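You operate a simulated robot arm through the tools that you are given. There is no shell and no other tool.

The job below is to be done with a simulated robot arm. You get a single attempt, and the scene is never put back.

Task
Put the white tray's orange and beige sherds in the drawer; set the dial to how many grey ones remain.
Fine: the drawer of the beige desk, closed again; the blue dial; the grey sherds stay where they lie.

It is judged by the outcome, as a careful person would: the job done as asked, and still so three seconds after it is handed in. It fails if anything else is knocked over, pushed out of place, dropped, spilled or broken.

Robot
A 7-joint arm with a two-finger parallel gripper, fixed in place. Base frame: the origin is at the foot of the arm, x ahead of it, y to its left, z up; the work surface is at about z = 74. Lengths are in cm, angles in rad, forces in N, time in s.
Its first joint turns from -2.601 to 2.601 rad. Payload 3.43 kg.
Tool frame: the origin (TCP) lies between the finger pads and is the grasp point; the fingertips stand 3 cm ahead of it; z points along the fingers, y is the line along which they close. The gripper opens to 9.4 cm. The fingers are 2.8 cm wide and 1 cm thick; the gripper's body (5 by 9.6 cm) begins 5.5 cm behind the TCP.
Orientation is told as [roll, pitch, yaw] about the base's x, y, z axes, in that order, counted from this pose: with the fingers straight down and closing along the base's y, the tool's x points along the base's -x, its y along +y and its z along -z.

Tools
- The arm moves only by the tool servo_tool. Its argument "plan" is a list of rows, each a list of 7 numbers: the shift along the base's x, y, z in mm, then the turn, a rotation vector about the base's x, y, z in rad, then the closure, from 0 (fully open) to 1 (shut). In form: [[dx, dy, dz, ax, ay, az, jaw], ...]. A call has 1 to 20 rows; each row shifts and turns the commanded pose from where the row before left it. A row lasts 0.2 s, in which the tool goes at most 5 cm and 0.15 rad; a call with a longer step from one row to the next is refused whole, and so is a gripper value outside its range. A pose out of reach is approached as far as the arm can. The call stops where the force on the tool passes 40 N (or 10 N more than at its start, if that is more) or the arm is blocked; 0.2 s more then pass. The fingers move at their own pace (about 4.5 cm/s each) and stop on an object; they squeeze with about 43 N. The grip force told is the motor's: it shows also when the fingers shut on nothing. Time passes only in rows, and 0.2 s behind the last, so rows that do not move let the fingers close. The reply holds the time, the measured pose of the TCP, the force on the tool along the base axes, the opening and the grip force, in the units named above and with some noise, with the torque about the TCP (base axes, N m) and any sound that the robot's microphone picked up.
- Cameras (640 x 400 px; columns grow to the right, rows downward): "scene" is fixed at [21.64, 49.76, 126.33]; the picture's right is [-0.78, -0.63, 0.00], its down [-0.34, 0.42, -0.85] and it looks along [0.53, -0.66, -0.53] (base axes); focal length 335 px, centre (320, 200). "wrist" rides on the gripper at [7.6, 1.4, -10.3] in the tool frame; the picture's right is [-0.18, 0.98, 0.00], its down [-0.75, -0.14, -0.64] and it looks along [-0.63, -0.12, 0.77] (tool axes); focal length 243 px, centre (320, 200). There is no depth. A picture from a camera that has moved, and an enlarged one, comes with that camera's place and axes in the base frame and with its lens. The place of the scene camera against the robot may be out by one fixed shift of up to 1.2 cm in any direction.
- grab_frame(camera): a new picture of that camera. It takes no simulated time.
- enlarge(camera, box): a new picture of the part [left, top, right, bottom] of that camera's present view, enlarged. It takes no simulated time.
- hand_in(): hands the job in; it is judged then, once.

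Places have to be worked out from the pictures, the camera data and where the tool is seen. Open the gripper and draw the arm clear of the work before you hand the job in, unless the task says otherwise.

The tools are called after ">>>" by a JSON object that holds its "op" and its "data". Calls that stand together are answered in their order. servo_tool: Moves the arm, as the interface text tells. Its arguments: {"type":"object","properties":{"plan":{"type":"array","items":{"type":"array","items":{"type":"number"}}}},"required":["plan"]} The other tools are called the same way: grab_frame (camera) takes a picture; enlarge (camera, box) takes an enlarged picture of a part of a camera's view; hand_in () hands the job in.

At the start:

```text
time_s: 0.0
ee_pos: [79.77, -12.36, 106.26]
ee_rot: [-0.003, 0.001, 0.002]
contact_force: [-0.4, 0.7, -0.1]
ft_torque: [0.01, 0.02, -0.01]
gripper_width: 9.39
grasp_force: 0.1
```

scene: 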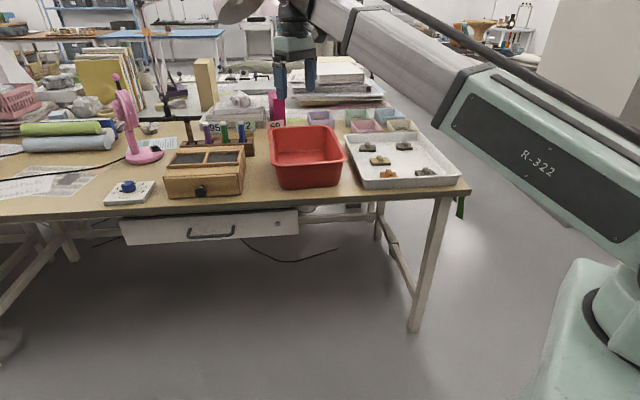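
wrist: 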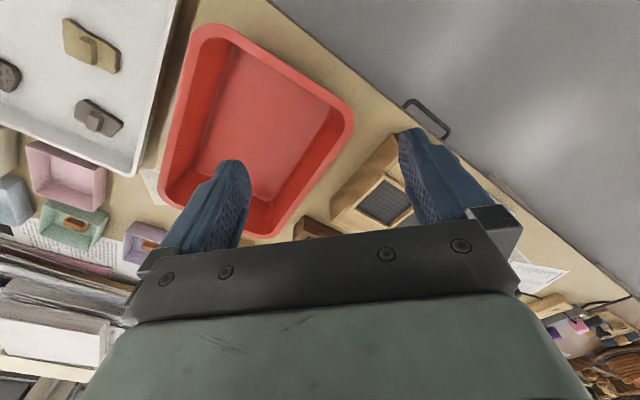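

I start by looking closer at the scene: the tray with sherds, the desk drawer, the dial.

>>> {"op": "enlarge", "data": {"camera": "scene", "box": [330, 110, 480, 205]}}

>>> {"op": "enlarge", "data": {"camera": "scene", "box": [90, 130, 330, 260]}}

>>> {"op": "enlarge", "data": {"camera": "scene", "box": [90, 160, 180, 220]}}

>>> {"op": "enlarge", "data": {"camera": "wrist", "box": [0, 0, 200, 200]}}

```text
4.21 times, centred on (405, 158) of scene
camera zoom: at [21.64, 49.76, 126.33], right [-0.78, -0.63, 0.0], down [-0.34, 0.42, -0.85], along [0.53, -0.66, -0.53], focal length 1409 px, centre (-38, 379)
```

zoom: 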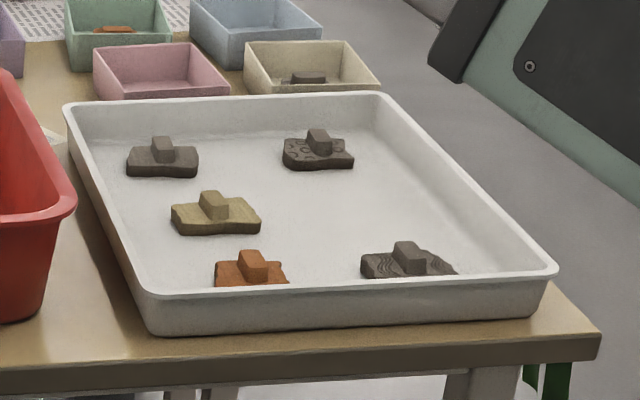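

```text
2.67 times, centred on (210, 195) of scene
camera zoom: at [21.64, 49.76, 126.33], right [-0.78, -0.63, 0.0], down [-0.34, 0.42, -0.85], along [0.53, -0.66, -0.53], focal length 892 px, centre (613, 213)
```

zoom: 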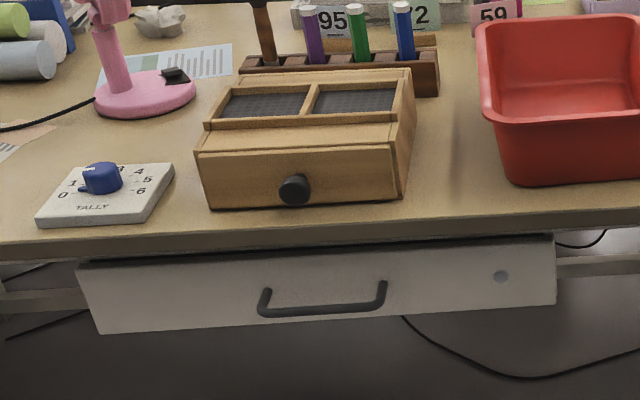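

```text
6.67 times, centred on (135, 190) of scene
camera zoom: at [21.64, 49.76, 126.33], right [-0.78, -0.63, 0.0], down [-0.34, 0.42, -0.85], along [0.53, -0.66, -0.53], focal length 2230 px, centre (1553, 267)
```

zoom: 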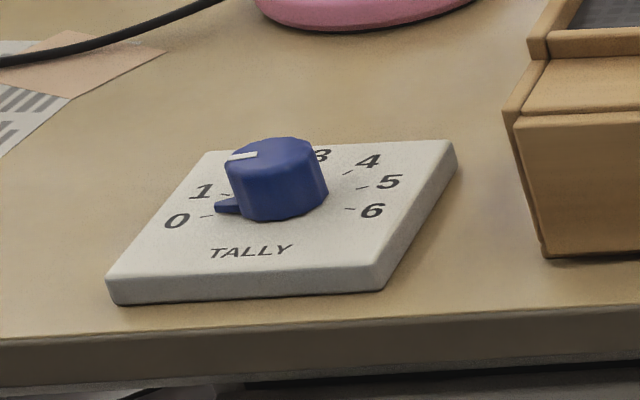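

```text
2.00 times, centred on (100, 100) of wrist
camera zoom: at [72.05, -10.84, 116.67], right [0.18, 0.98, 0.0], down [0.75, -0.14, 0.64], along [0.63, -0.12, -0.77], focal length 485 px, centre (760, 400)
```

zoom: 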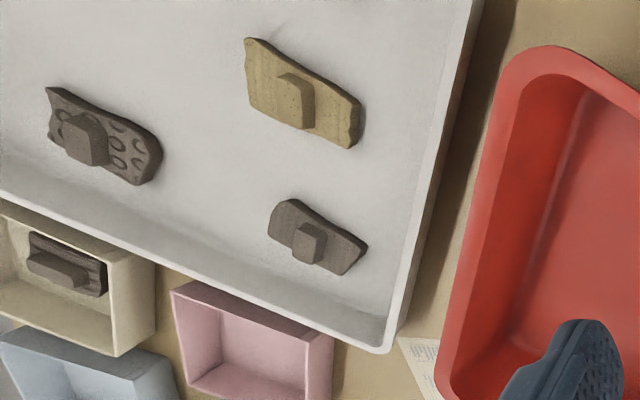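

The tray appears to hold one orange, one beige and three grey sherds (about (65,-40), (72,-46) and others). I move the wrist camera back and turn it to look into the tray from above, to count properly.

>>> {"op": "servo_tool", "data": {"plan": [[-37, -16, 0, 0, 0, -0.075, 0], [-37, -16, 0, 0, 0, -0.075, 0], [-37, -16, 0, 0, 0, -0.075, 0], [-37, -16, 0, 0, 0, -0.075, 0], [-37, -16, 0, 0, 0, -0.075, 0], [-37, -16, 0, 0, 0, -0.075, 0], [-37, -16, 0, 0, 0, -0.075, 0], [-37, -16, 0, 0, 0, -0.075, 0]]}}

>>> {"op": "grab_frame", "data": {"camera": "wrist"}}

```text
time_s: 1.5
ee_pos: [57.18, -22.27, 106.29]
ee_rot: [-0.003, -0.011, -0.455]
contact_force: [6.1, -0.3, -8.0]
ft_torque: [-0.39, 0.11, -0.29]
gripper_width: 9.36
grasp_force: 0.1
out of reach, approached as far as the arm can: row 7
stopped in row 7: the force on the tool passed its limit at 53 N (the readings are from after the stop); the commanded pose is now the measured one
```

```text
taken
camera wrist: at [50.75, -17.51, 116.57], right [0.6, 0.8, 0.0], down [0.61, -0.45, 0.65], along [0.52, -0.39, -0.76], focal length 243 px, centre (320, 200)
```

wrist: 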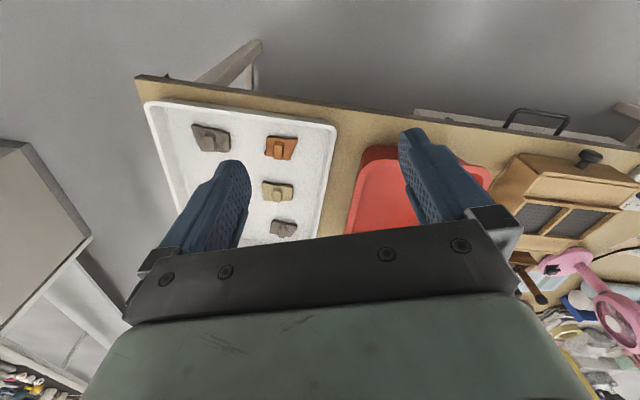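

The tool stopped at about r=61 (near the inner reach limit). I zoom in on the tray and the drawer from here.

>>> {"op": "enlarge", "data": {"camera": "wrist", "box": [130, 70, 350, 250]}}

>>> {"op": "enlarge", "data": {"camera": "wrist", "box": [400, 90, 640, 240]}}

>>> {"op": "grab_frame", "data": {"camera": "scene"}}

```text
2.22 times, centred on (240, 160) of wrist
camera zoom: at [50.75, -17.51, 116.57], right [0.6, 0.8, 0.0], down [0.61, -0.45, 0.65], along [0.52, -0.39, -0.76], focal length 539 px, centre (498, 289)
```

zoom: 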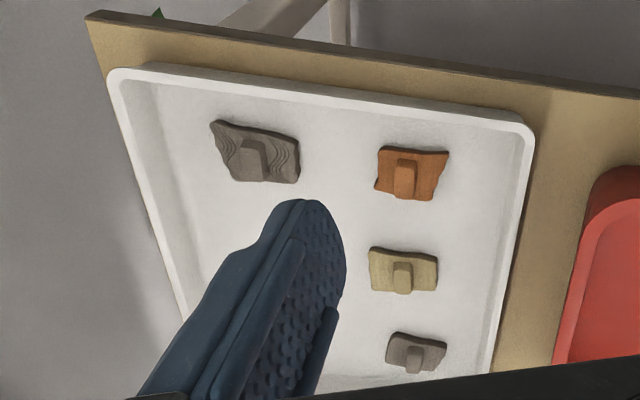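

```text
2.67 times, centred on (520, 165) of wrist
camera zoom: at [50.75, -17.51, 116.57], right [0.6, 0.8, 0.0], down [0.61, -0.45, 0.65], along [0.52, -0.39, -0.76], focal length 647 px, centre (-213, 293)
```

zoom: 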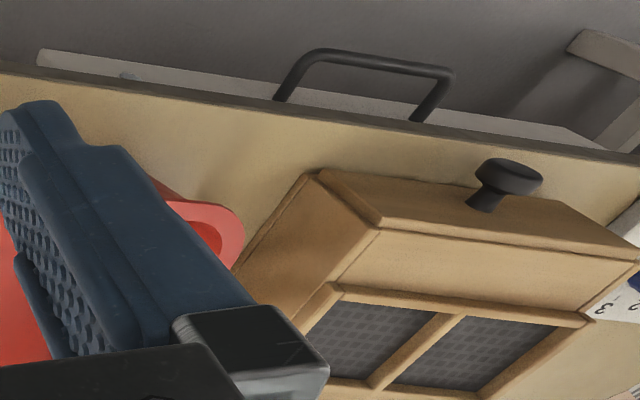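

```text
taken
```

scene: 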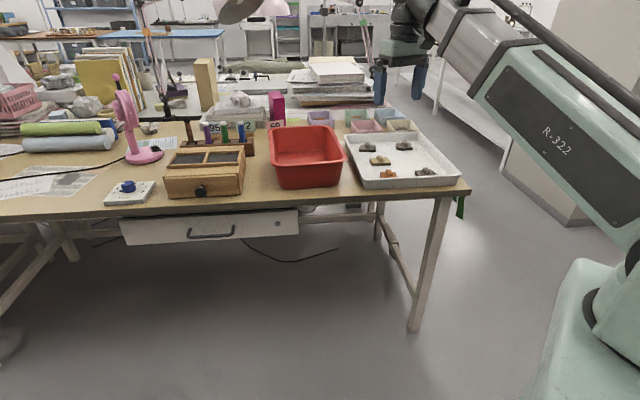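

The tray clearly holds 1 orange, 1 beige and 3 grey sherds (waves, rings, plain), so the dial target is 3. The desk drawer's bow handle is around (94.8, 8.6, 65.3), bar along (0.7,0.7). I move to a place in front of it, high up, yawed 45°.

>>> {"op": "servo_tool", "data": {"plan": [[22, 33, 0, 0, 0, 0.1, 0], [22, 33, 0, 0, 0, 0.1, 0], [22, 33, 0, 0, 0, 0.1, 0], [22, 33, 0, 0, 0, 0.1, 0], [22, 33, 0, 0, 0, 0.1, 0], [22, 33, 0, 0, 0, 0.1, 0], [22, 33, 0, 0, 0, 0.1, 0], [22, 33, 0, 0, 0, 0.1, 0], [22, 33, 0, 0, 0, 0.1, 0], [22, 33, 0, 0, 0, 0.1, 0], [22, 33, 0, 0, 0, 0.12, 0], [22, 33, 0, 0, 0, 0.12, 0]]}}

>>> {"op": "grab_frame", "data": {"camera": "wrist"}}

```text
time_s: 4.1
ee_pos: [83.6, 17.41, 106.31]
ee_rot: [-0.003, -0.01, 0.783]
contact_force: [-0.5, 0.8, 0.5]
ft_torque: [0.03, -0.02, 0.02]
gripper_width: 9.39
grasp_force: 0.1
```

```text
taken
camera wrist: at [77.02, 13.01, 116.54], right [-0.57, 0.82, 0.0], down [0.63, 0.43, 0.65], along [0.54, 0.37, -0.76], focal length 243 px, centre (320, 200)
```

wrist: 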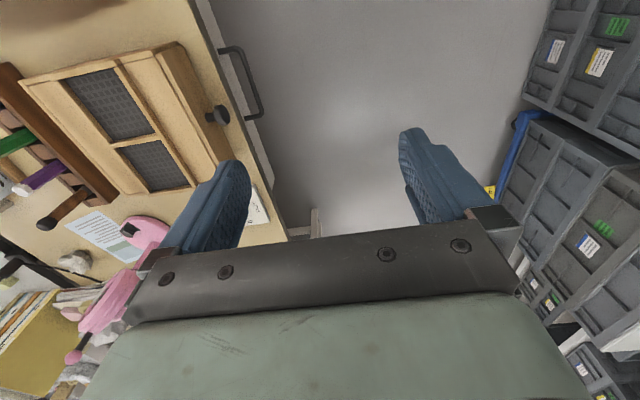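

The handle is well visible from here. I zoom in to triangulate it and the desk edge.

>>> {"op": "enlarge", "data": {"camera": "wrist", "box": [160, 0, 320, 220]}}

```text
1.82 times, centred on (240, 110) of wrist
camera zoom: at [77.02, 13.01, 116.54], right [-0.57, 0.82, 0.0], down [0.63, 0.43, 0.65], along [0.54, 0.37, -0.76], focal length 441 px, centre (466, 364)
```

zoom: 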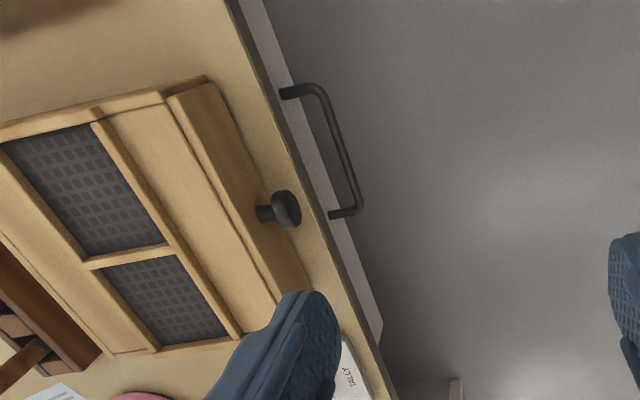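

Triangulating puts the handle bar's middle near (96.9, 9.8, 63). I now tilt the tool about the bar direction so the fingers point toward the drawer front, keeping well clear of the desk.

>>> {"op": "servo_tool", "data": {"plan": [[4, 4, -20, -0.07, -0.07, 0, 0], [4, 4, -20, -0.085, -0.085, 0, 0], [4, 4, -20, -0.085, -0.085, 0, 0], [4, 4, -20, -0.085, -0.085, 0, 0], [4, 4, -20, -0.085, -0.085, 0, 0], [4, 4, -20, -0.085, -0.085, 0, 0], [4, 4, -20, -0.085, -0.085, 0, 0], [0, 0, -20, -0.085, -0.085, 0, 0], [0, 0, 0, 0, 0, 0, 0]]}}

>>> {"op": "grab_frame", "data": {"camera": "wrist"}}

>>> {"op": "grab_frame", "data": {"camera": "scene"}}

```text
time_s: 6.1
ee_pos: [85.96, 20.28, 90.14]
ee_rot: [-0.944, -0.008, 0.794]
contact_force: [0.2, -0.5, 0.1]
ft_torque: [0.01, 0.03, -0.01]
gripper_width: 9.42
grasp_force: 0.0
```

```text
taken
camera wrist: at [74.31, 21.38, 95.09], right [-0.28, 0.54, -0.79], down [0.21, 0.84, 0.5], along [0.94, -0.03, -0.35], focal length 243 px, centre (320, 200)
```

wrist: 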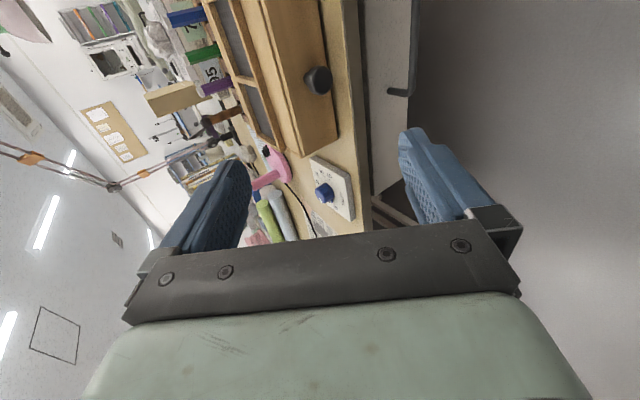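

```text
taken
```

scene: 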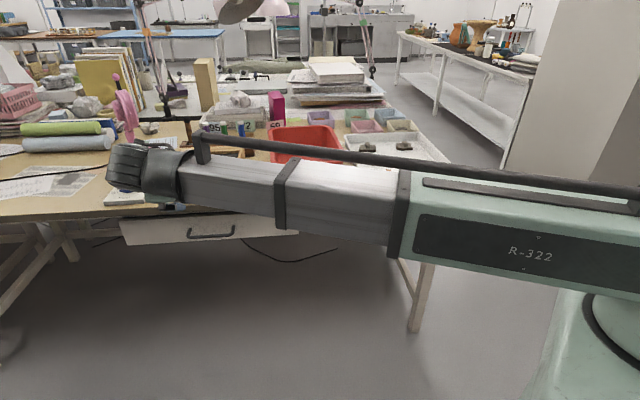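

The tilted pose works and the handle's far corner agrees at about (101.3, 14.2, 63.8). I go down to a point 10 cm before the handle along the finger direction, with the jaws half open, and look again.

>>> {"op": "servo_tool", "data": {"plan": [[7, -7, -33, 0, 0, 0, 0.45], [7, -7, -33, 0, 0, 0, 0.45], [7, -7, -33, 0, 0, 0, 0.45], [7, -7, -33, 0, 0, 0, 0.45], [7, -7, -33, 0, 0, 0, 0.45], [8, -7, -33, 0, 0, 0, 0.45], [0, 0, 0, 0, 0, 0, 0.45], [0, 0, 0, 0, 0, 0, 0.45]]}}

>>> {"op": "grab_frame", "data": {"camera": "wrist"}}

>>> {"op": "grab_frame", "data": {"camera": "scene"}}

```text
time_s: 7.9
ee_pos: [90.44, 15.97, 70.48]
ee_rot: [-0.943, -0.007, 0.796]
contact_force: [-0.5, 0.2, 0.0]
ft_torque: [0.01, 0.0, -0.01]
gripper_width: 5.18
grasp_force: 0.1
```

```text
taken
camera wrist: at [78.65, 16.97, 75.4], right [-0.28, 0.54, -0.79], down [0.21, 0.84, 0.5], along [0.94, -0.03, -0.35], focal length 243 px, centre (320, 200)
```

wrist: 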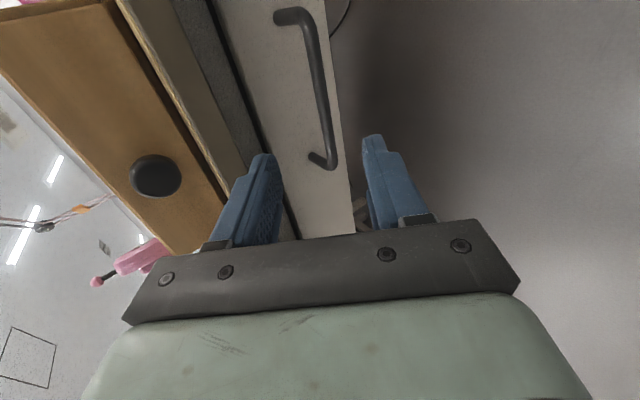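

```text
taken
```

scene: 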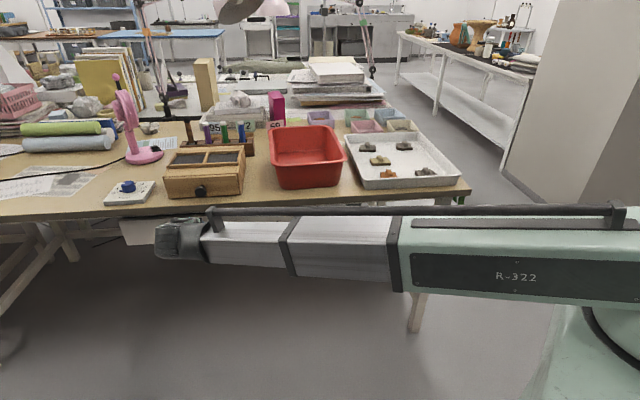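

The bar lies about 11.2 cm ahead of the TCP, nearly centred between the fingers. I narrow the jaws to about 3.6 cm and advance 9.8 cm along the fingers, without closing yet.

>>> {"op": "servo_tool", "data": {"plan": [[0, 0, 0, 0, 0, 0, 0.62], [0, 0, 0, 0, 0, 0, 0.62], [11.3, -11.1, -11.5, 0, 0, 0, 0.62], [11.3, -11.1, -11.5, 0, 0, 0, 0.62], [11.3, -11.1, -11.5, 0, 0, 0, 0.62], [11.3, -11.1, -11.5, 0, 0, 0, 0.62], [11.3, -11.1, -11.5, 0, 0, 0, 0.62], [0, 0, 0, 0, 0, 0, 0.62]]}}

>>> {"op": "grab_frame", "data": {"camera": "wrist"}}

```text
time_s: 9.7
ee_pos: [96.17, 10.28, 64.6]
ee_rot: [-0.945, -0.006, 0.794]
contact_force: [-0.1, 0.8, -0.1]
ft_torque: [-0.02, 0.0, -0.01]
gripper_width: 3.57
grasp_force: 0.1
```

```text
taken
camera wrist: at [84.33, 11.41, 69.49], right [-0.28, 0.54, -0.79], down [0.22, 0.84, 0.5], along [0.94, -0.03, -0.35], focal length 243 px, centre (320, 200)
```

wrist: 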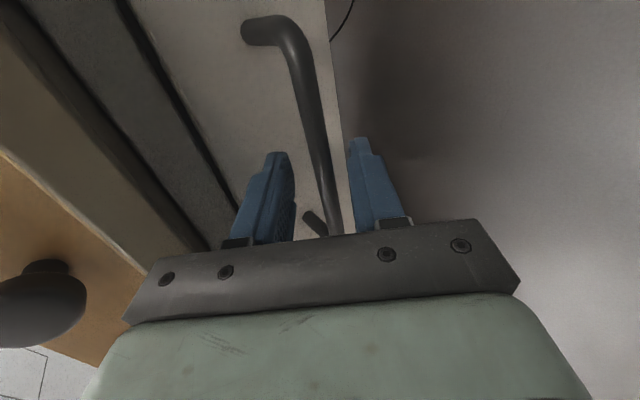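

The bar passes between the two fingers. I close the jaws on it.

>>> {"op": "servo_tool", "data": {"plan": [[0, 0, 0, 0, 0, 0, 1], [0, 0, 0, 0, 0, 0, 1], [0, 0, 0, 0, 0, 0, 1], [0, 0, 0, 0, 0, 0, 1], [0, 0, 0, 0, 0, 0, 1]]}}

>>> {"op": "grab_frame", "data": {"camera": "wrist"}}

```text
time_s: 10.9
ee_pos: [96.16, 10.53, 64.36]
ee_rot: [-0.936, -0.008, 0.792]
contact_force: [-20.2, 12.6, -26.4]
ft_torque: [0.18, 0.31, 0.58]
gripper_width: 1.07
grasp_force: 44.6
```

```text
taken
camera wrist: at [84.24, 11.51, 69.33], right [-0.28, 0.54, -0.79], down [0.22, 0.84, 0.5], along [0.93, -0.03, -0.35], focal length 243 px, centre (320, 200)
```

wrist: 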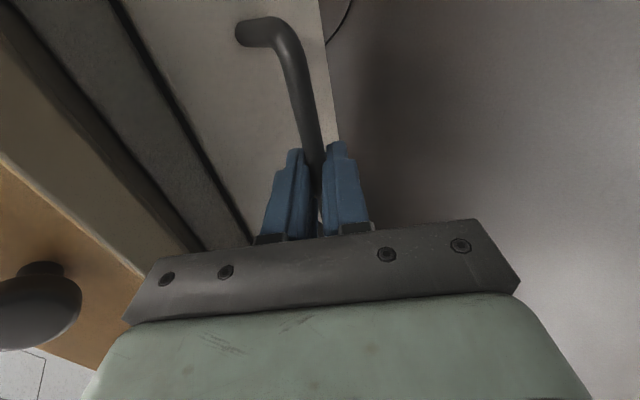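

The bar is gripped (1.07 cm), with a side force of about 35 N along the closing axis because the bar sat slightly off centre. I shift the commanded pose a few mm to relieve it.

>>> {"op": "servo_tool", "data": {"plan": [[-0.7, 0.7, -1.3, 0, 0, 0, 1], [-0.7, 0.7, -1.3, 0, 0, 0, 1], [0, 0, 0, 0, 0, 0, 1]]}}

```text
time_s: 11.7
ee_pos: [96.07, 10.55, 64.34]
ee_rot: [-0.941, -0.006, 0.791]
contact_force: [-13.6, 0.4, -19.2]
ft_torque: [0.28, 0.15, 0.52]
gripper_width: 1.08
grasp_force: 44.2
```

>>> {"op": "servo_tool", "data": {"plan": [[-1, 0, -1.5, 0, 0, 0, 1], [-1, 0, -1.5, 0, 0, 0, 1], [-0.7, 0, -1, 0, 0, 0, 1], [0, 0, 0, 0, 0, 0, 1]]}}

```text
time_s: 12.7
ee_pos: [95.96, 10.56, 64.37]
ee_rot: [-0.949, -0.008, 0.798]
contact_force: [13.0, 5.6, 27.4]
ft_torque: [-0.69, 0.24, -0.86]
gripper_width: 1.09
grasp_force: 43.7
```

The force reversed sign, so I overshot; I back up about 2.3 mm in z.

>>> {"op": "servo_tool", "data": {"plan": [[0.6, 0, 1.2, 0, 0, 0, 1], [0.6, 0, 1.2, 0, 0, 0, 1], [0, 0, 0, 0, 0, 0, 1]]}}

```text
time_s: 13.5
ee_pos: [95.9, 10.61, 64.44]
ee_rot: [-0.944, -0.009, 0.795]
contact_force: [12.7, 9.3, 16.1]
ft_torque: [0.3, -0.46, 1.04]
gripper_width: 1.11
grasp_force: 43.8
```

Forces are moderate. I start pulling the drawer straight out along (-0.707, 0.707), slowly at first.

>>> {"op": "servo_tool", "data": {"plan": [[-3.5, 3.5, 0.4, 0, 0, 0, 1], [-3.5, 3.5, 0.4, 0, 0, 0, 1], [-3.5, 3.5, 0, 0, 0, 0, 1], [-3.5, 3.5, 0, 0, 0, 0, 1], [0, 0, 0, 0, 0, 0, 1]]}}

>>> {"op": "grab_frame", "data": {"camera": "wrist"}}

```text
time_s: 14.7
ee_pos: [94.58, 12.12, 64.25]
ee_rot: [-0.942, -0.009, 0.798]
contact_force: [18.7, 18.8, 12.7]
ft_torque: [-0.4, 0.31, -0.52]
gripper_width: 1.1
grasp_force: 44.1
```

```text
taken
camera wrist: at [82.61, 13.04, 69.25], right [-0.28, 0.54, -0.79], down [0.21, 0.84, 0.5], along [0.94, -0.03, -0.35], focal length 243 px, centre (320, 200)
```

wrist: 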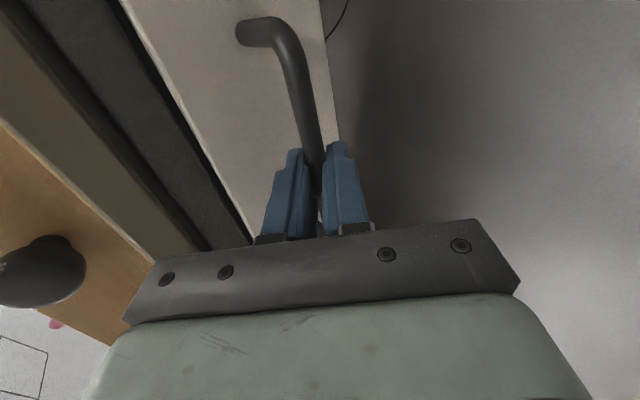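

The drawer is sliding out (2 cm so far). There is a side force along the bar, so the slide direction is slightly rotated; I add a small correction and keep pulling.

>>> {"op": "servo_tool", "data": {"plan": [[1, 1, 0.6, 0, 0, 0, 1], [0.7, 0.7, 0.5, 0, 0, 0, 1], [-6.7, 7.4, 0, 0, 0, 0, 1], [-6.7, 7.4, 0, 0, 0, 0, 1], [-6.7, 7.4, 0, 0, 0, 0, 1], [0, 0, 0, 0, 0, 0, 1]]}}

```text
time_s: 16.3
ee_pos: [92.4, 14.08, 64.37]
ee_rot: [-0.939, -0.002, 0.785]
contact_force: [-2.1, -2.7, -2.7]
ft_torque: [0.11, -0.09, 0.45]
gripper_width: 1.04
grasp_force: 44.2
stopped in row 6: the force on the tool passed its limit at 41 N (the readings are from after the stop); the commanded pose is now the measured one
```

Forces are now nearly zero and the whole path so far is exactly 45°, so I continue along (-0.707, 0.707).

>>> {"op": "servo_tool", "data": {"plan": [[-5, 5, 0, 0, 0, 0, 1], [-5, 5, 0, 0, 0, 0, 1], [-5, 5, 0, 0, 0, 0, 1], [-5, 5, 0, 0, 0, 0, 1], [-5, 5, 0, 0, 0, 0, 1], [-5, 5, 0, 0, 0, 0, 1], [0, 0, 0, 0, 0, 0, 1]]}}

>>> {"op": "grab_frame", "data": {"camera": "wrist"}}

```text
time_s: 17.9
ee_pos: [89.47, 17.13, 64.43]
ee_rot: [-0.938, -0.001, 0.786]
contact_force: [-6.4, -8.8, -3.6]
ft_torque: [-0.29, 0.3, -0.2]
gripper_width: 1.09
grasp_force: 44.1
```

```text
taken
camera wrist: at [77.61, 18.28, 69.35], right [-0.28, 0.54, -0.79], down [0.23, 0.84, 0.49], along [0.93, -0.04, -0.36], focal length 243 px, centre (320, 200)
```

wrist: 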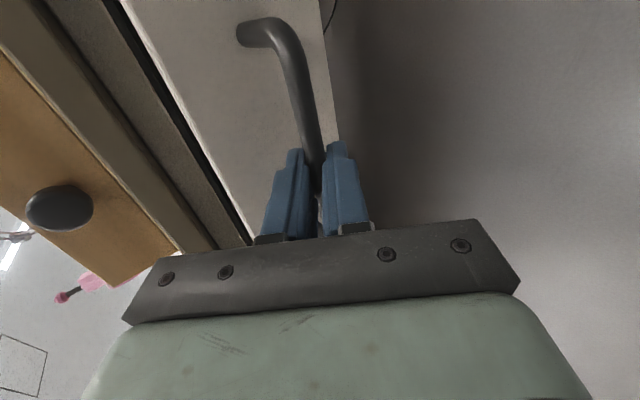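

The drawer is open about 9 cm with low force. I continue another 9 cm.

>>> {"op": "servo_tool", "data": {"plan": [[-6, 6, 0, 0, 0, 0, 1], [-6, 6, 0, 0, 0, 0, 1], [-6, 6, 0, 0, 0, 0, 1], [-6, 6, 0, 0, 0, 0, 1], [-6, 6, 0, 0, 0, 0, 1], [-6, 6, 0, 0, 0, 0, 1], [-6, 6, 0, 0, 0, 0, 1], [-6, 6, 0, 0, 0, 0, 1], [-6, 6, 0, 0, 0, 0, 1], [-6, 6, 0, 0, 0, 0, 1], [0, 0, 0, 0, 0, 0, 1]]}}

>>> {"op": "grab_frame", "data": {"camera": "wrist"}}

>>> {"op": "grab_frame", "data": {"camera": "scene"}}

```text
time_s: 20.3
ee_pos: [83.43, 23.08, 64.31]
ee_rot: [-0.938, -0.001, 0.784]
contact_force: [-5.8, -5.6, -7.8]
ft_torque: [0.21, -0.1, 0.62]
gripper_width: 1.06
grasp_force: 44.4
```

```text
taken
camera wrist: at [71.58, 24.28, 69.35], right [-0.28, 0.54, -0.79], down [0.22, 0.84, 0.49], along [0.93, -0.04, -0.36], focal length 243 px, centre (320, 200)
```

wrist: 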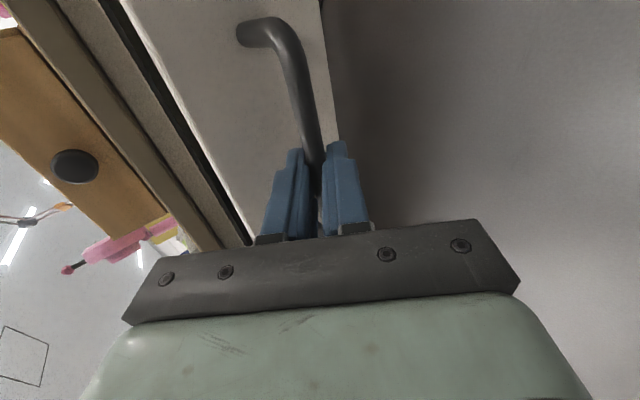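

```text
taken
```

scene: 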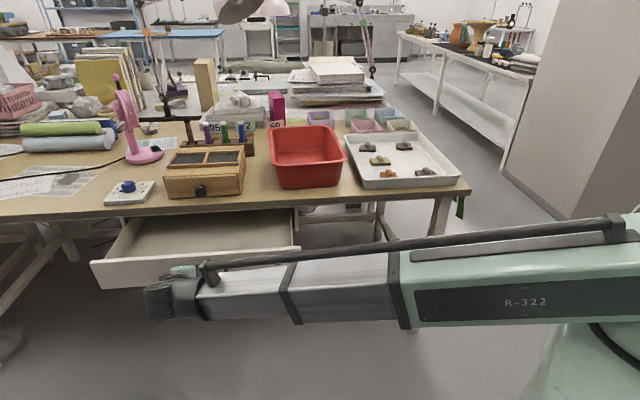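

The drawer is open about 17.6 cm and its interior looks empty. I release the handle slightly and back off along the finger direction.

>>> {"op": "servo_tool", "data": {"plan": [[0, 0, 0, 0, 0, 0, 0.62], [0, 0, 0, 0, 0, 0, 0.62], [0, 0, 0, 0, 0, 0, 0.62], [0, 0, 0, 0, 0, 0, 0.62]]}}

>>> {"op": "grab_frame", "data": {"camera": "wrist"}}

```text
time_s: 21.3
ee_pos: [83.45, 23.06, 64.39]
ee_rot: [-0.94, -0.002, 0.785]
contact_force: [-0.1, -0.1, 1.1]
ft_torque: [0.0, -0.01, 0.03]
gripper_width: 3.56
grasp_force: 0.1
```

```text
taken
camera wrist: at [71.6, 24.27, 69.34], right [-0.28, 0.54, -0.79], down [0.22, 0.84, 0.49], along [0.93, -0.04, -0.36], focal length 243 px, centre (320, 200)
```

wrist: 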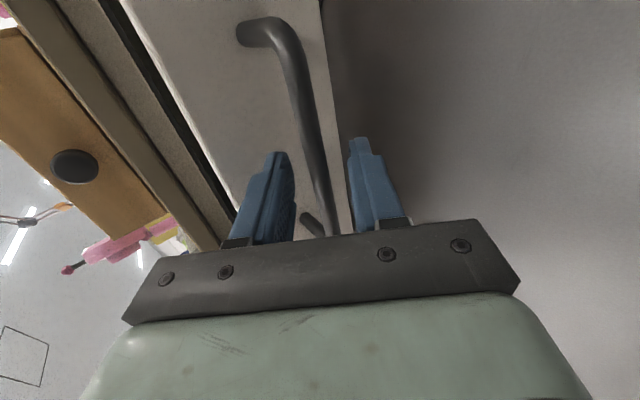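

Clear grip opening around the bar. I back off 9 cm along the finger axis, then rise and untilt back to straight down.

>>> {"op": "servo_tool", "data": {"plan": [[-10.3, 10.3, 10.6, 0, 0, 0, 0.62], [-10.3, 10.3, 10.6, 0, 0, 0, 0.62], [-10.3, 10.3, 10.6, 0, 0, 0, 0.62], [-10.3, 10.3, 10.6, 0, 0, 0, 0.62], [-10.3, 10.3, 10.6, 0, 0, 0, 0.62], [0, 0, 35, 0, 0, 0, 0.5], [0, 0, 35, 0.083, 0.083, 0, 0.4], [0, 0, 35, 0.083, 0.083, 0, 0.4], [0, 0, 35, 0.083, 0.083, 0, 0.4], [0, 0, 35, 0.083, 0.083, 0, 0.4], [0, 0, 35, 0.083, 0.083, 0, 0.4], [0, 0, 35, 0.083, 0.083, 0, 0.4], [0, 0, 35, 0.083, 0.083, 0, 0.4], [0, 0, 35, 0.083, 0.083, 0, 0.4], [0, 0, 0, 0, 0, 0, 0.4]]}}

>>> {"op": "grab_frame", "data": {"camera": "wrist"}}

>>> {"op": "grab_frame", "data": {"camera": "scene"}}

```text
time_s: 24.5
ee_pos: [78.22, 28.32, 101.09]
ee_rot: [0.003, -0.001, 0.782]
contact_force: [0.4, 0.0, -0.3]
ft_torque: [-0.03, 0.03, 0.0]
gripper_width: 5.62
grasp_force: 0.1
```

```text
taken
camera wrist: at [71.78, 23.99, 111.48], right [-0.56, 0.83, 0.0], down [0.63, 0.43, 0.64], along [0.53, 0.36, -0.77], focal length 243 px, centre (320, 200)
```

wrist: 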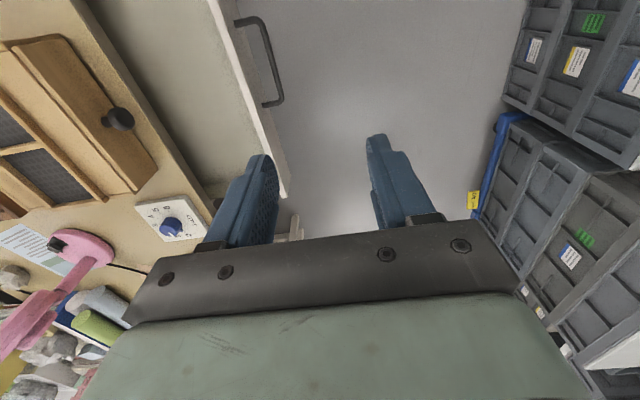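

```text
taken
```

scene: 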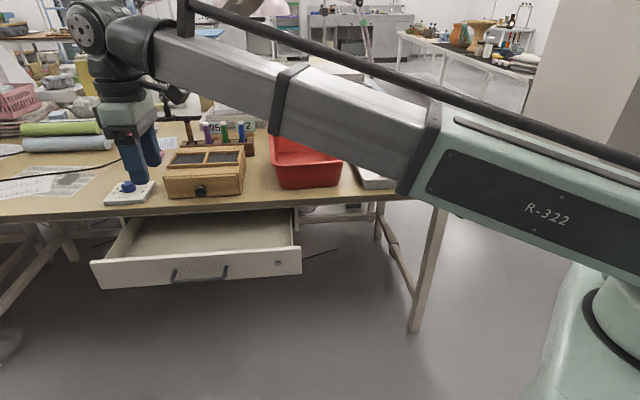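

The drawer stands open and undisturbed. I zoom on the drawer inside and the dial from here.

>>> {"op": "enlarge", "data": {"camera": "wrist", "box": [80, 0, 300, 240]}}

>>> {"op": "enlarge", "data": {"camera": "wrist", "box": [130, 185, 220, 245]}}

>>> {"op": "enlarge", "data": {"camera": "scene", "box": [80, 190, 320, 300]}}

```text
1.67 times, centred on (190, 120) of wrist
camera zoom: at [71.78, 23.99, 111.48], right [-0.56, 0.83, 0.0], down [0.63, 0.43, 0.64], along [0.53, 0.36, -0.77], focal length 404 px, centre (537, 333)
```

zoom: 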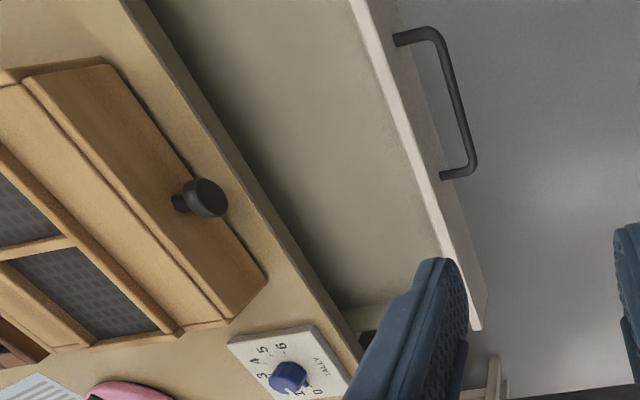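

```text
6.67 times, centred on (175, 215) of wrist
camera zoom: at [71.78, 23.99, 111.48], right [-0.56, 0.83, 0.0], down [0.63, 0.43, 0.64], along [0.53, 0.36, -0.77], focal length 1618 px, centre (1287, 100)
```

zoom: 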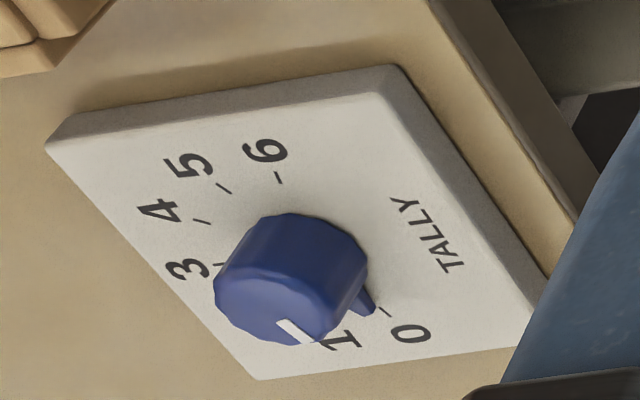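

```text
2.67 times, centred on (200, 245) of scene
camera zoom: at [21.64, 49.76, 126.33], right [-0.78, -0.63, 0.0], down [-0.34, 0.42, -0.85], along [0.53, -0.66, -0.53], focal length 892 px, centre (640, 80)
```

zoom: 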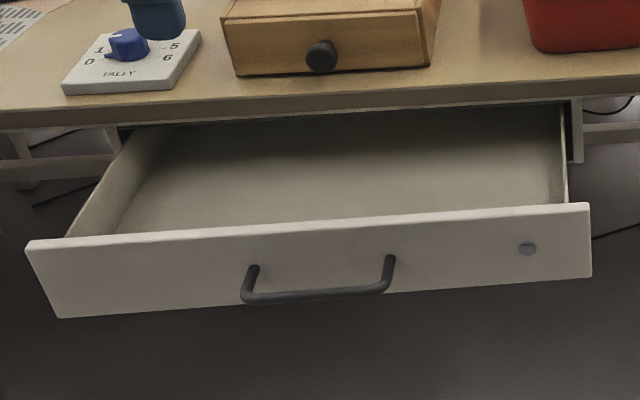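

The drawer is empty. Dial pointer currently sits near 0. Now I go over to the tray for a closer look at the orange and beige sherds.

>>> {"op": "servo_tool", "data": {"plan": [[-10, -39, -4, 0, 0, -0.092, 0.4], [-10, -39, -4, 0, 0, -0.092, 0.4], [-10, -39, -4, 0, 0, -0.092, 0.4], [-10, -39, -4, 0, 0, -0.092, 0.4], [-10, -39, -4, 0, 0, -0.092, 0.4], [-10, -39, -4, 0, 0, -0.092, 0.4], [-10, -39, -4, 0, 0, -0.092, 0.4], [-10, -39, -4, 0, 0, -0.092, 0.4], [-10, -39, -4, 0, 0, -0.092, 0.4], [-10, -39, -4, 0, 0, -0.092, 0.4], [-10, -39, -4, 0, 0, -0.092, 0.4], [-10, -39, -4, 0, 0, -0.092, 0.4], [-10, -39, -4, 0, 0, -0.092, 0.4], [-10, -39, -4, 0, 0, -0.092, 0.4], [0, 0, 0, 0, 0, 0, 0.4]]}}

>>> {"op": "grab_frame", "data": {"camera": "wrist"}}

```text
time_s: 27.7
ee_pos: [64.39, -26.09, 95.57]
ee_rot: [0.002, -0.002, -0.504]
contact_force: [-0.4, 0.2, 0.0]
ft_torque: [0.01, 0.0, 0.0]
gripper_width: 5.64
grasp_force: 0.1
```

```text
taken
camera wrist: at [58.29, -21.23, 105.87], right [0.64, 0.77, 0.0], down [0.59, -0.49, 0.64], along [0.5, -0.41, -0.77], focal length 243 px, centre (320, 200)
```

wrist: 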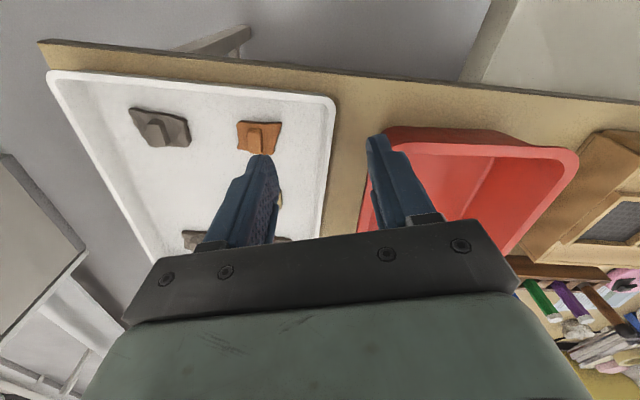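

The left finger hides the beige sherd; I shift sideways along the tray's front so the sherds fall between the fingers.

>>> {"op": "servo_tool", "data": {"plan": [[-25, -32, 0, 0, 0, -0.03, 0.4], [-25, -32, 0, 0, 0, -0.03, 0.4], [-5, -10, 0, 0, 0, 0, 0.4], [0, 0, 0, 0, 0, 0, 0.4]]}}

>>> {"op": "grab_frame", "data": {"camera": "wrist"}}

>>> {"op": "enlarge", "data": {"camera": "wrist", "box": [180, 70, 400, 230]}}

```text
time_s: 28.7
ee_pos: [58.74, -33.65, 95.47]
ee_rot: [0.001, -0.001, -0.563]
contact_force: [0.4, -0.4, 0.5]
ft_torque: [0.02, 0.0, 0.0]
gripper_width: 5.66
grasp_force: 0.2
```

```text
taken
camera wrist: at [53.06, -28.23, 105.79], right [0.68, 0.73, 0.0], down [0.56, -0.52, 0.64], along [0.47, -0.44, -0.77], focal length 243 px, centre (320, 200)
```

wrist: 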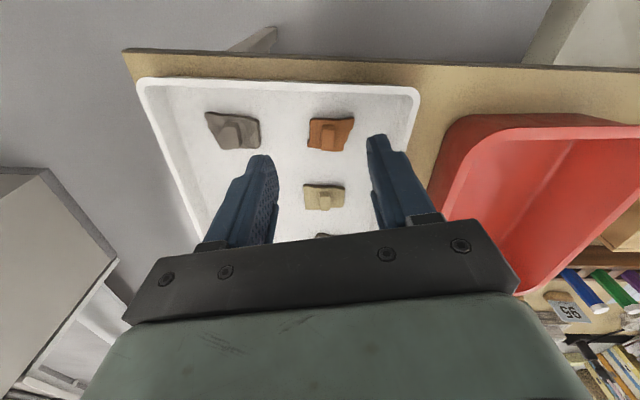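

```text
2.50 times, centred on (290, 150) of wrist
camera zoom: at [53.06, -28.23, 105.79], right [0.68, 0.73, 0.0], down [0.56, -0.52, 0.64], along [0.47, -0.44, -0.77], focal length 606 px, centre (395, 325)
```

zoom: 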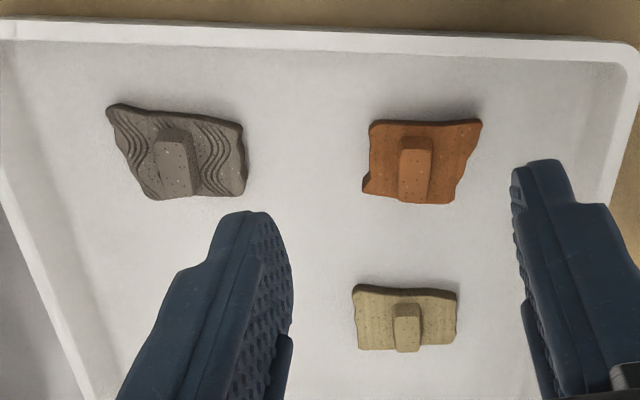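

Orange block is at about (63.8,-36.8) with its long axis toward the desk's depth; closing direction should be near 47° (yaw ≈ -0.75). Beige block is at about (71,-43.8). I go 10 cm above the orange one.

>>> {"op": "servo_tool", "data": {"plan": [[17, -10.5, -18, 0, 0, -0.063, 0.5], [17, -10.5, -18, 0, 0, -0.062, 0.5], [17, -10.5, -19, 0, 0, -0.062, 0.5], [0, 0, -15, 0, 0, 0, 0.5], [0, 0, 0, 0, 0, 0, 0.5], [0, 0, 0, 0, 0, 0, 0.5]]}}

>>> {"op": "enlarge", "data": {"camera": "wrist", "box": [220, 50, 420, 230]}}

```text
time_s: 30.1
ee_pos: [63.93, -36.9, 88.65]
ee_rot: [0.001, -0.003, -0.75]
contact_force: [0.1, -0.5, -0.2]
ft_torque: [0.0, -0.02, -0.01]
gripper_width: 4.67
grasp_force: 0.0
```

```text
2.22 times, centred on (320, 140) of wrist
camera zoom: at [59.26, -30.56, 99.01], right [0.81, 0.59, 0.0], down [0.45, -0.62, 0.64], along [0.38, -0.52, -0.77], focal length 539 px, centre (320, 333)
```

zoom: 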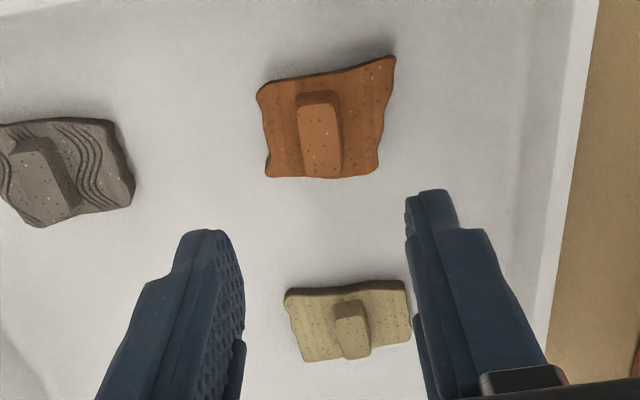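

>>> {"op": "enlarge", "data": {"camera": "wrist", "box": [280, 60, 370, 140]}}

```text
5.00 times, centred on (325, 100) of wrist
camera zoom: at [59.26, -30.56, 99.01], right [0.81, 0.59, 0.0], down [0.45, -0.62, 0.64], along [0.38, -0.52, -0.77], focal length 1213 px, centre (295, 700)
```

zoom: 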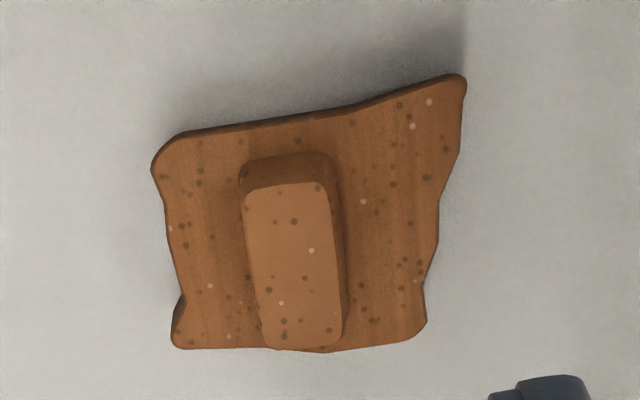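

Orange block is 1.4 × 2.8 cm, about 2 cm tall, centred nearly under the TCP, axis at about -47°. I rotate slightly to match, and descend to put the fingertips just above the sherd's plate.

>>> {"op": "servo_tool", "data": {"plan": [[1, -1.4, -15, 0, 0, -0.075, 0.5], [0, 0, -20, 0, 0, 0, 0.5], [0, 0, -20, 0, 0, 0, 0.5], [0, 0, -15, 0, 0, 0, 0.5], [0, 0, -10, 0, 0, 0, 0.5], [0, 0, -8, 0, 0, 0, 0.5], [0, 0, -5, 0, 0, 0, 0.5], [0, 0, 0, 0, 0, 0, 0.5]]}}

>>> {"op": "grab_frame", "data": {"camera": "wrist"}}

```text
time_s: 31.9
ee_pos: [64.05, -37.02, 79.26]
ee_rot: [0.001, -0.002, -0.826]
contact_force: [-0.4, 0.1, 0.8]
ft_torque: [0.0, 0.05, -0.04]
gripper_width: 4.72
grasp_force: 0.0
```

```text
taken
camera wrist: at [59.87, -30.38, 89.55], right [0.85, 0.53, 0.0], down [0.41, -0.65, 0.64], along [0.34, -0.54, -0.77], focal length 243 px, centre (320, 200)
```

wrist: 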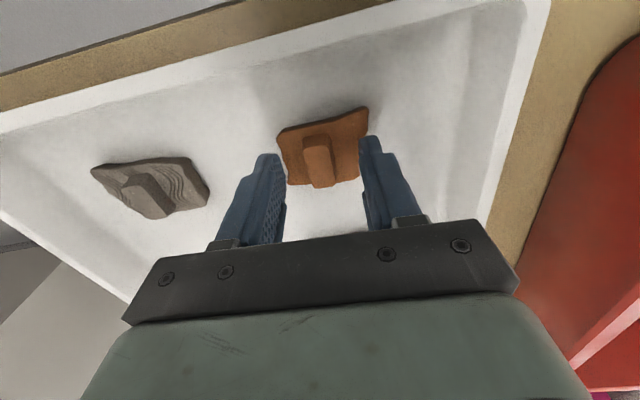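

>>> {"op": "enlarge", "data": {"camera": "wrist", "box": [240, 90, 400, 210]}}

```text
3.33 times, centred on (320, 150) of wrist
camera zoom: at [59.87, -30.38, 89.55], right [0.85, 0.53, 0.0], down [0.41, -0.65, 0.64], along [0.34, -0.54, -0.77], focal length 809 px, centre (320, 367)
```

zoom: 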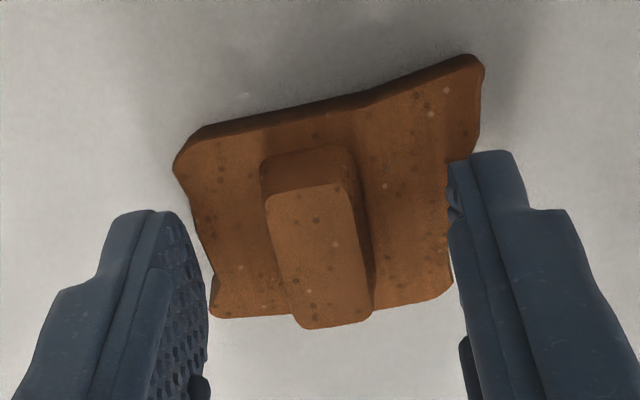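

Comparing both views, the block's top is lower than assumed: about z=76.7, plate top about 75.1. I shift 3 mm forward, lower 8 mm, then close.

>>> {"op": "servo_tool", "data": {"plan": [[1.8, -2.9, 0, 0, 0, 0, 0.5], [0, 0, -4, 0, 0, 0, 0.5], [0, 0, -4, 0, 0, 0, 0.5], [0, 0, 0, 0, 0, 0, 0.5], [0, 0, 0, 0, 0, 0, 0.8], [0, 0, 0, 0, 0, 0, 1], [0, 0, 0, 0, 0, 0, 1], [0, 0, 0, 0, 0, 0, 1], [0, 0, 0, 0, 0, 0, 1]]}}

>>> {"op": "enlarge", "data": {"camera": "wrist", "box": [240, 90, 400, 210]}}

```text
time_s: 32.7
ee_pos: [64.12, -37.23, 78.84]
ee_rot: [0.002, -0.005, -0.824]
contact_force: [-3.0, 1.6, 18.9]
ft_torque: [0.23, -0.36, 0.09]
gripper_width: 4.62
grasp_force: 0.0
stopped in row 4: the force on the tool passed its limit at 46 N (the readings are from after the stop); the commanded pose is now the measured one
```

```text
3.33 times, centred on (320, 150) of wrist
camera zoom: at [60.0, -30.62, 89.1], right [0.85, 0.53, 0.0], down [0.4, -0.65, 0.65], along [0.35, -0.55, -0.76], focal length 809 px, centre (320, 367)
```

zoom: 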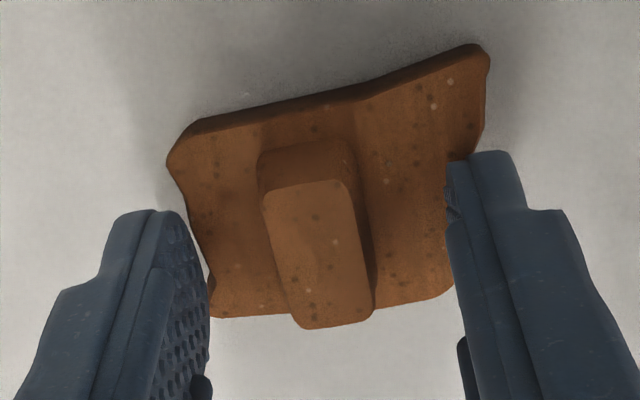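

The right fingertip touched the sherd plate (so its top is near z=75.8). I raise 4 mm and close on the block.

>>> {"op": "servo_tool", "data": {"plan": [[0, 0, 2, 0, 0, 0, 0.5], [0, 0, 2, 0, 0, 0, 0.5], [0, 0, 0, 0, 0, 0, 0.75], [0, 0, 0, 0, 0, 0, 0.9], [0, 0, 0, 0, 0, 0, 1], [0, 0, 0, 0, 0, 0, 1], [0, 0, 0, 0, 0, 0, 1]]}}

>>> {"op": "enlarge", "data": {"camera": "wrist", "box": [240, 90, 400, 210]}}

```text
time_s: 34.3
ee_pos: [64.21, -37.21, 78.92]
ee_rot: [0.001, -0.005, -0.826]
contact_force: [-0.9, 0.1, -0.1]
ft_torque: [0.02, -0.01, 0.02]
gripper_width: 1.59
grasp_force: 42.3
```

```text
3.33 times, centred on (320, 150) of wrist
camera zoom: at [60.06, -30.57, 89.36], right [0.85, 0.53, 0.0], down [0.4, -0.65, 0.65], along [0.34, -0.55, -0.76], focal length 809 px, centre (320, 367)
```

zoom: 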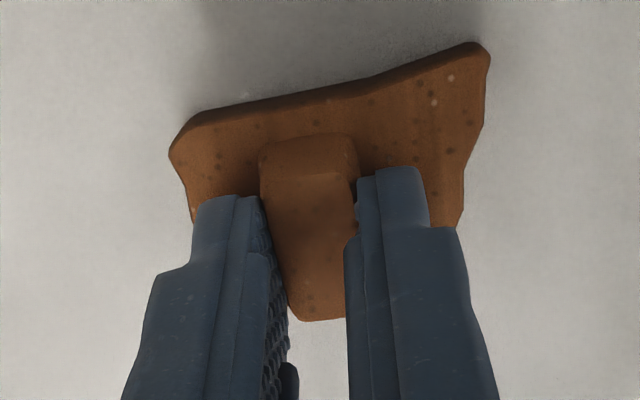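

The block is gripped (1.59 cm, 42 N). I lift straight up gently and check that it hangs securely.

>>> {"op": "servo_tool", "data": {"plan": [[0, 0, 5, 0, 0, 0, 1], [0, 0, 10, 0, 0, 0, 1], [0, 0, 15, 0, 0, 0, 1], [0, 0, 20, 0, 0, 0, 1], [0, 0, 30, 0, 0, 0, 1], [0, 0, 30, 0, 0, 0, 1], [0, 0, 30, 0, 0, 0, 1], [0, 0, 30, 0, 0, 0, 1], [0, 0, 0, 0, 0, 0, 1]]}}

>>> {"op": "grab_frame", "data": {"camera": "wrist"}}

>>> {"op": "grab_frame", "data": {"camera": "scene"}}

```text
time_s: 36.3
ee_pos: [64.18, -37.27, 96.02]
ee_rot: [0.002, -0.002, -0.827]
contact_force: [0.7, 0.2, -0.1]
ft_torque: [0.0, -0.01, 0.02]
gripper_width: 1.6
grasp_force: 43.1
```

```text
taken
camera wrist: at [60.02, -30.52, 106.31], right [0.85, 0.53, 0.0], down [0.4, -0.65, 0.65], along [0.34, -0.55, -0.76], focal length 243 px, centre (320, 200)
```

wrist: 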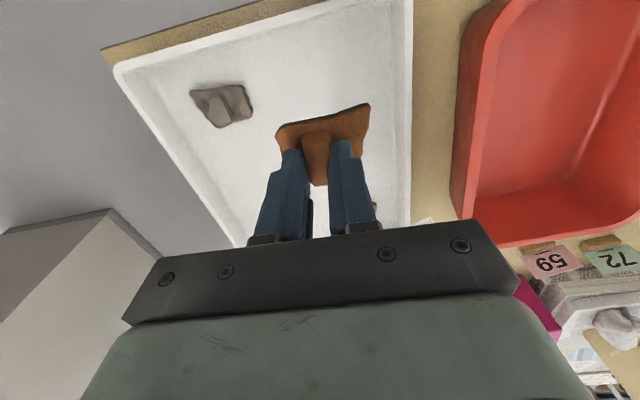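

```text
taken
```

scene: 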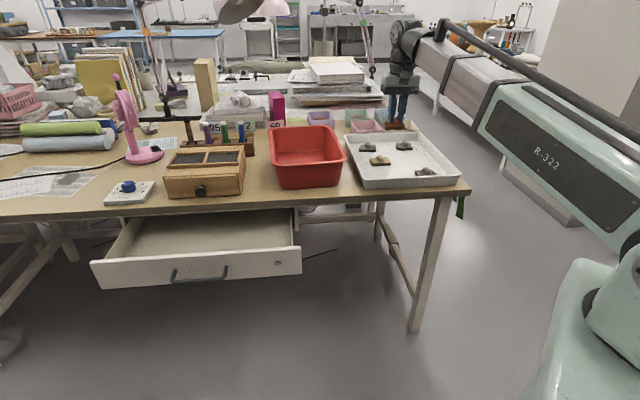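

The orange sherd is held firmly. I carry it at this height over the open drawer, to about (83, 4.5).

>>> {"op": "servo_tool", "data": {"plan": [[15, 33, 0, 0, 0, 0.003, 1], [16, 35, 0, 0, 0, 0.003, 1], [16, 35, 0, 0, 0, 0.003, 1], [16, 35, 0, 0, 0, 0.003, 1], [16, 35, 0, 0, 0, 0.003, 1], [16, 35, 0, 0, 0, 0.003, 1], [16, 35, 0, 0, 0, 0.003, 1], [16, 35, 0, 0, 0, 0.003, 1], [16, 35, 0, 0, 0, 0.003, 1], [15, 35, 0, 0, 0, 0.003, 1], [15, 35, 0, 0, 0, 0.003, 1], [15, 35, 0, 0, 0, 0.005, 1], [0, 0, 0, 0, 0, 0, 1]]}}

>>> {"op": "grab_frame", "data": {"camera": "wrist"}}

>>> {"op": "grab_frame", "data": {"camera": "scene"}}

```text
time_s: 39.1
ee_pos: [83.03, 4.49, 95.99]
ee_rot: [0.003, -0.004, -0.789]
contact_force: [-0.8, -0.5, -1.0]
ft_torque: [-0.05, 0.0, 0.01]
gripper_width: 1.56
grasp_force: 42.8
```

```text
taken
camera wrist: at [78.67, 10.94, 106.33], right [0.83, 0.56, 0.0], down [0.43, -0.63, 0.65], along [0.36, -0.53, -0.76], focal length 243 px, centre (320, 200)
```

wrist: 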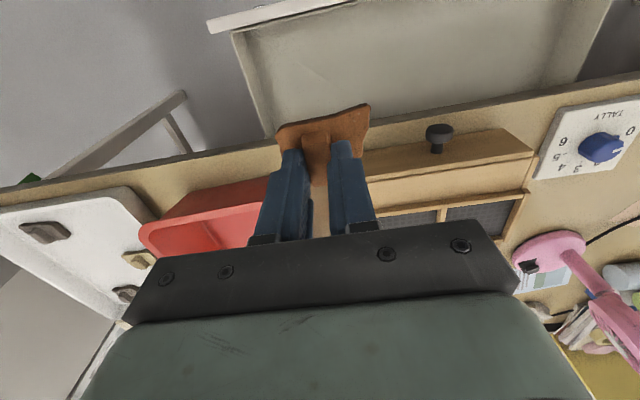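

```text
taken
```

scene: 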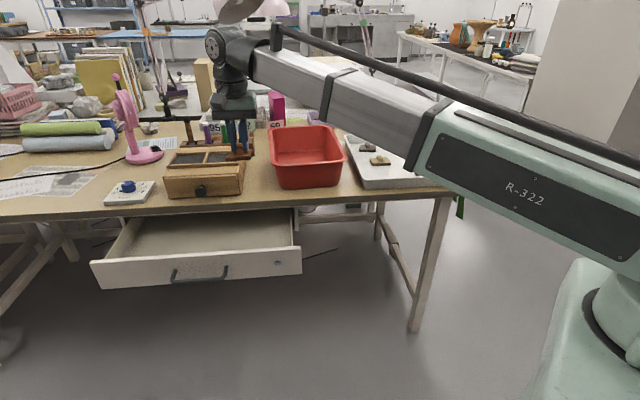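

>>> {"op": "enlarge", "data": {"camera": "wrist", "box": [180, 0, 480, 190]}}

```text
2.11 times, centred on (330, 95) of wrist
camera zoom: at [78.67, 10.94, 106.33], right [0.83, 0.56, 0.0], down [0.43, -0.63, 0.65], along [0.36, -0.53, -0.76], focal length 511 px, centre (299, 421)
```

zoom: 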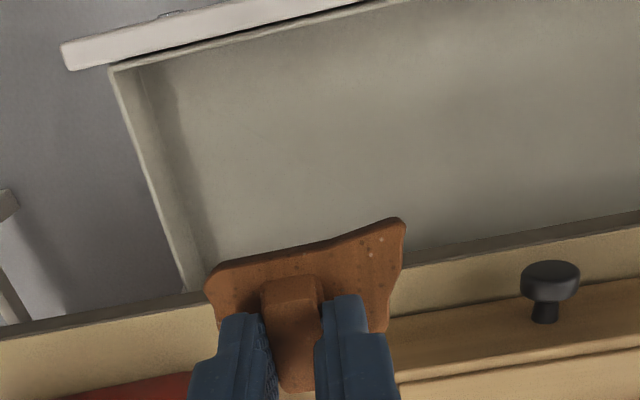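

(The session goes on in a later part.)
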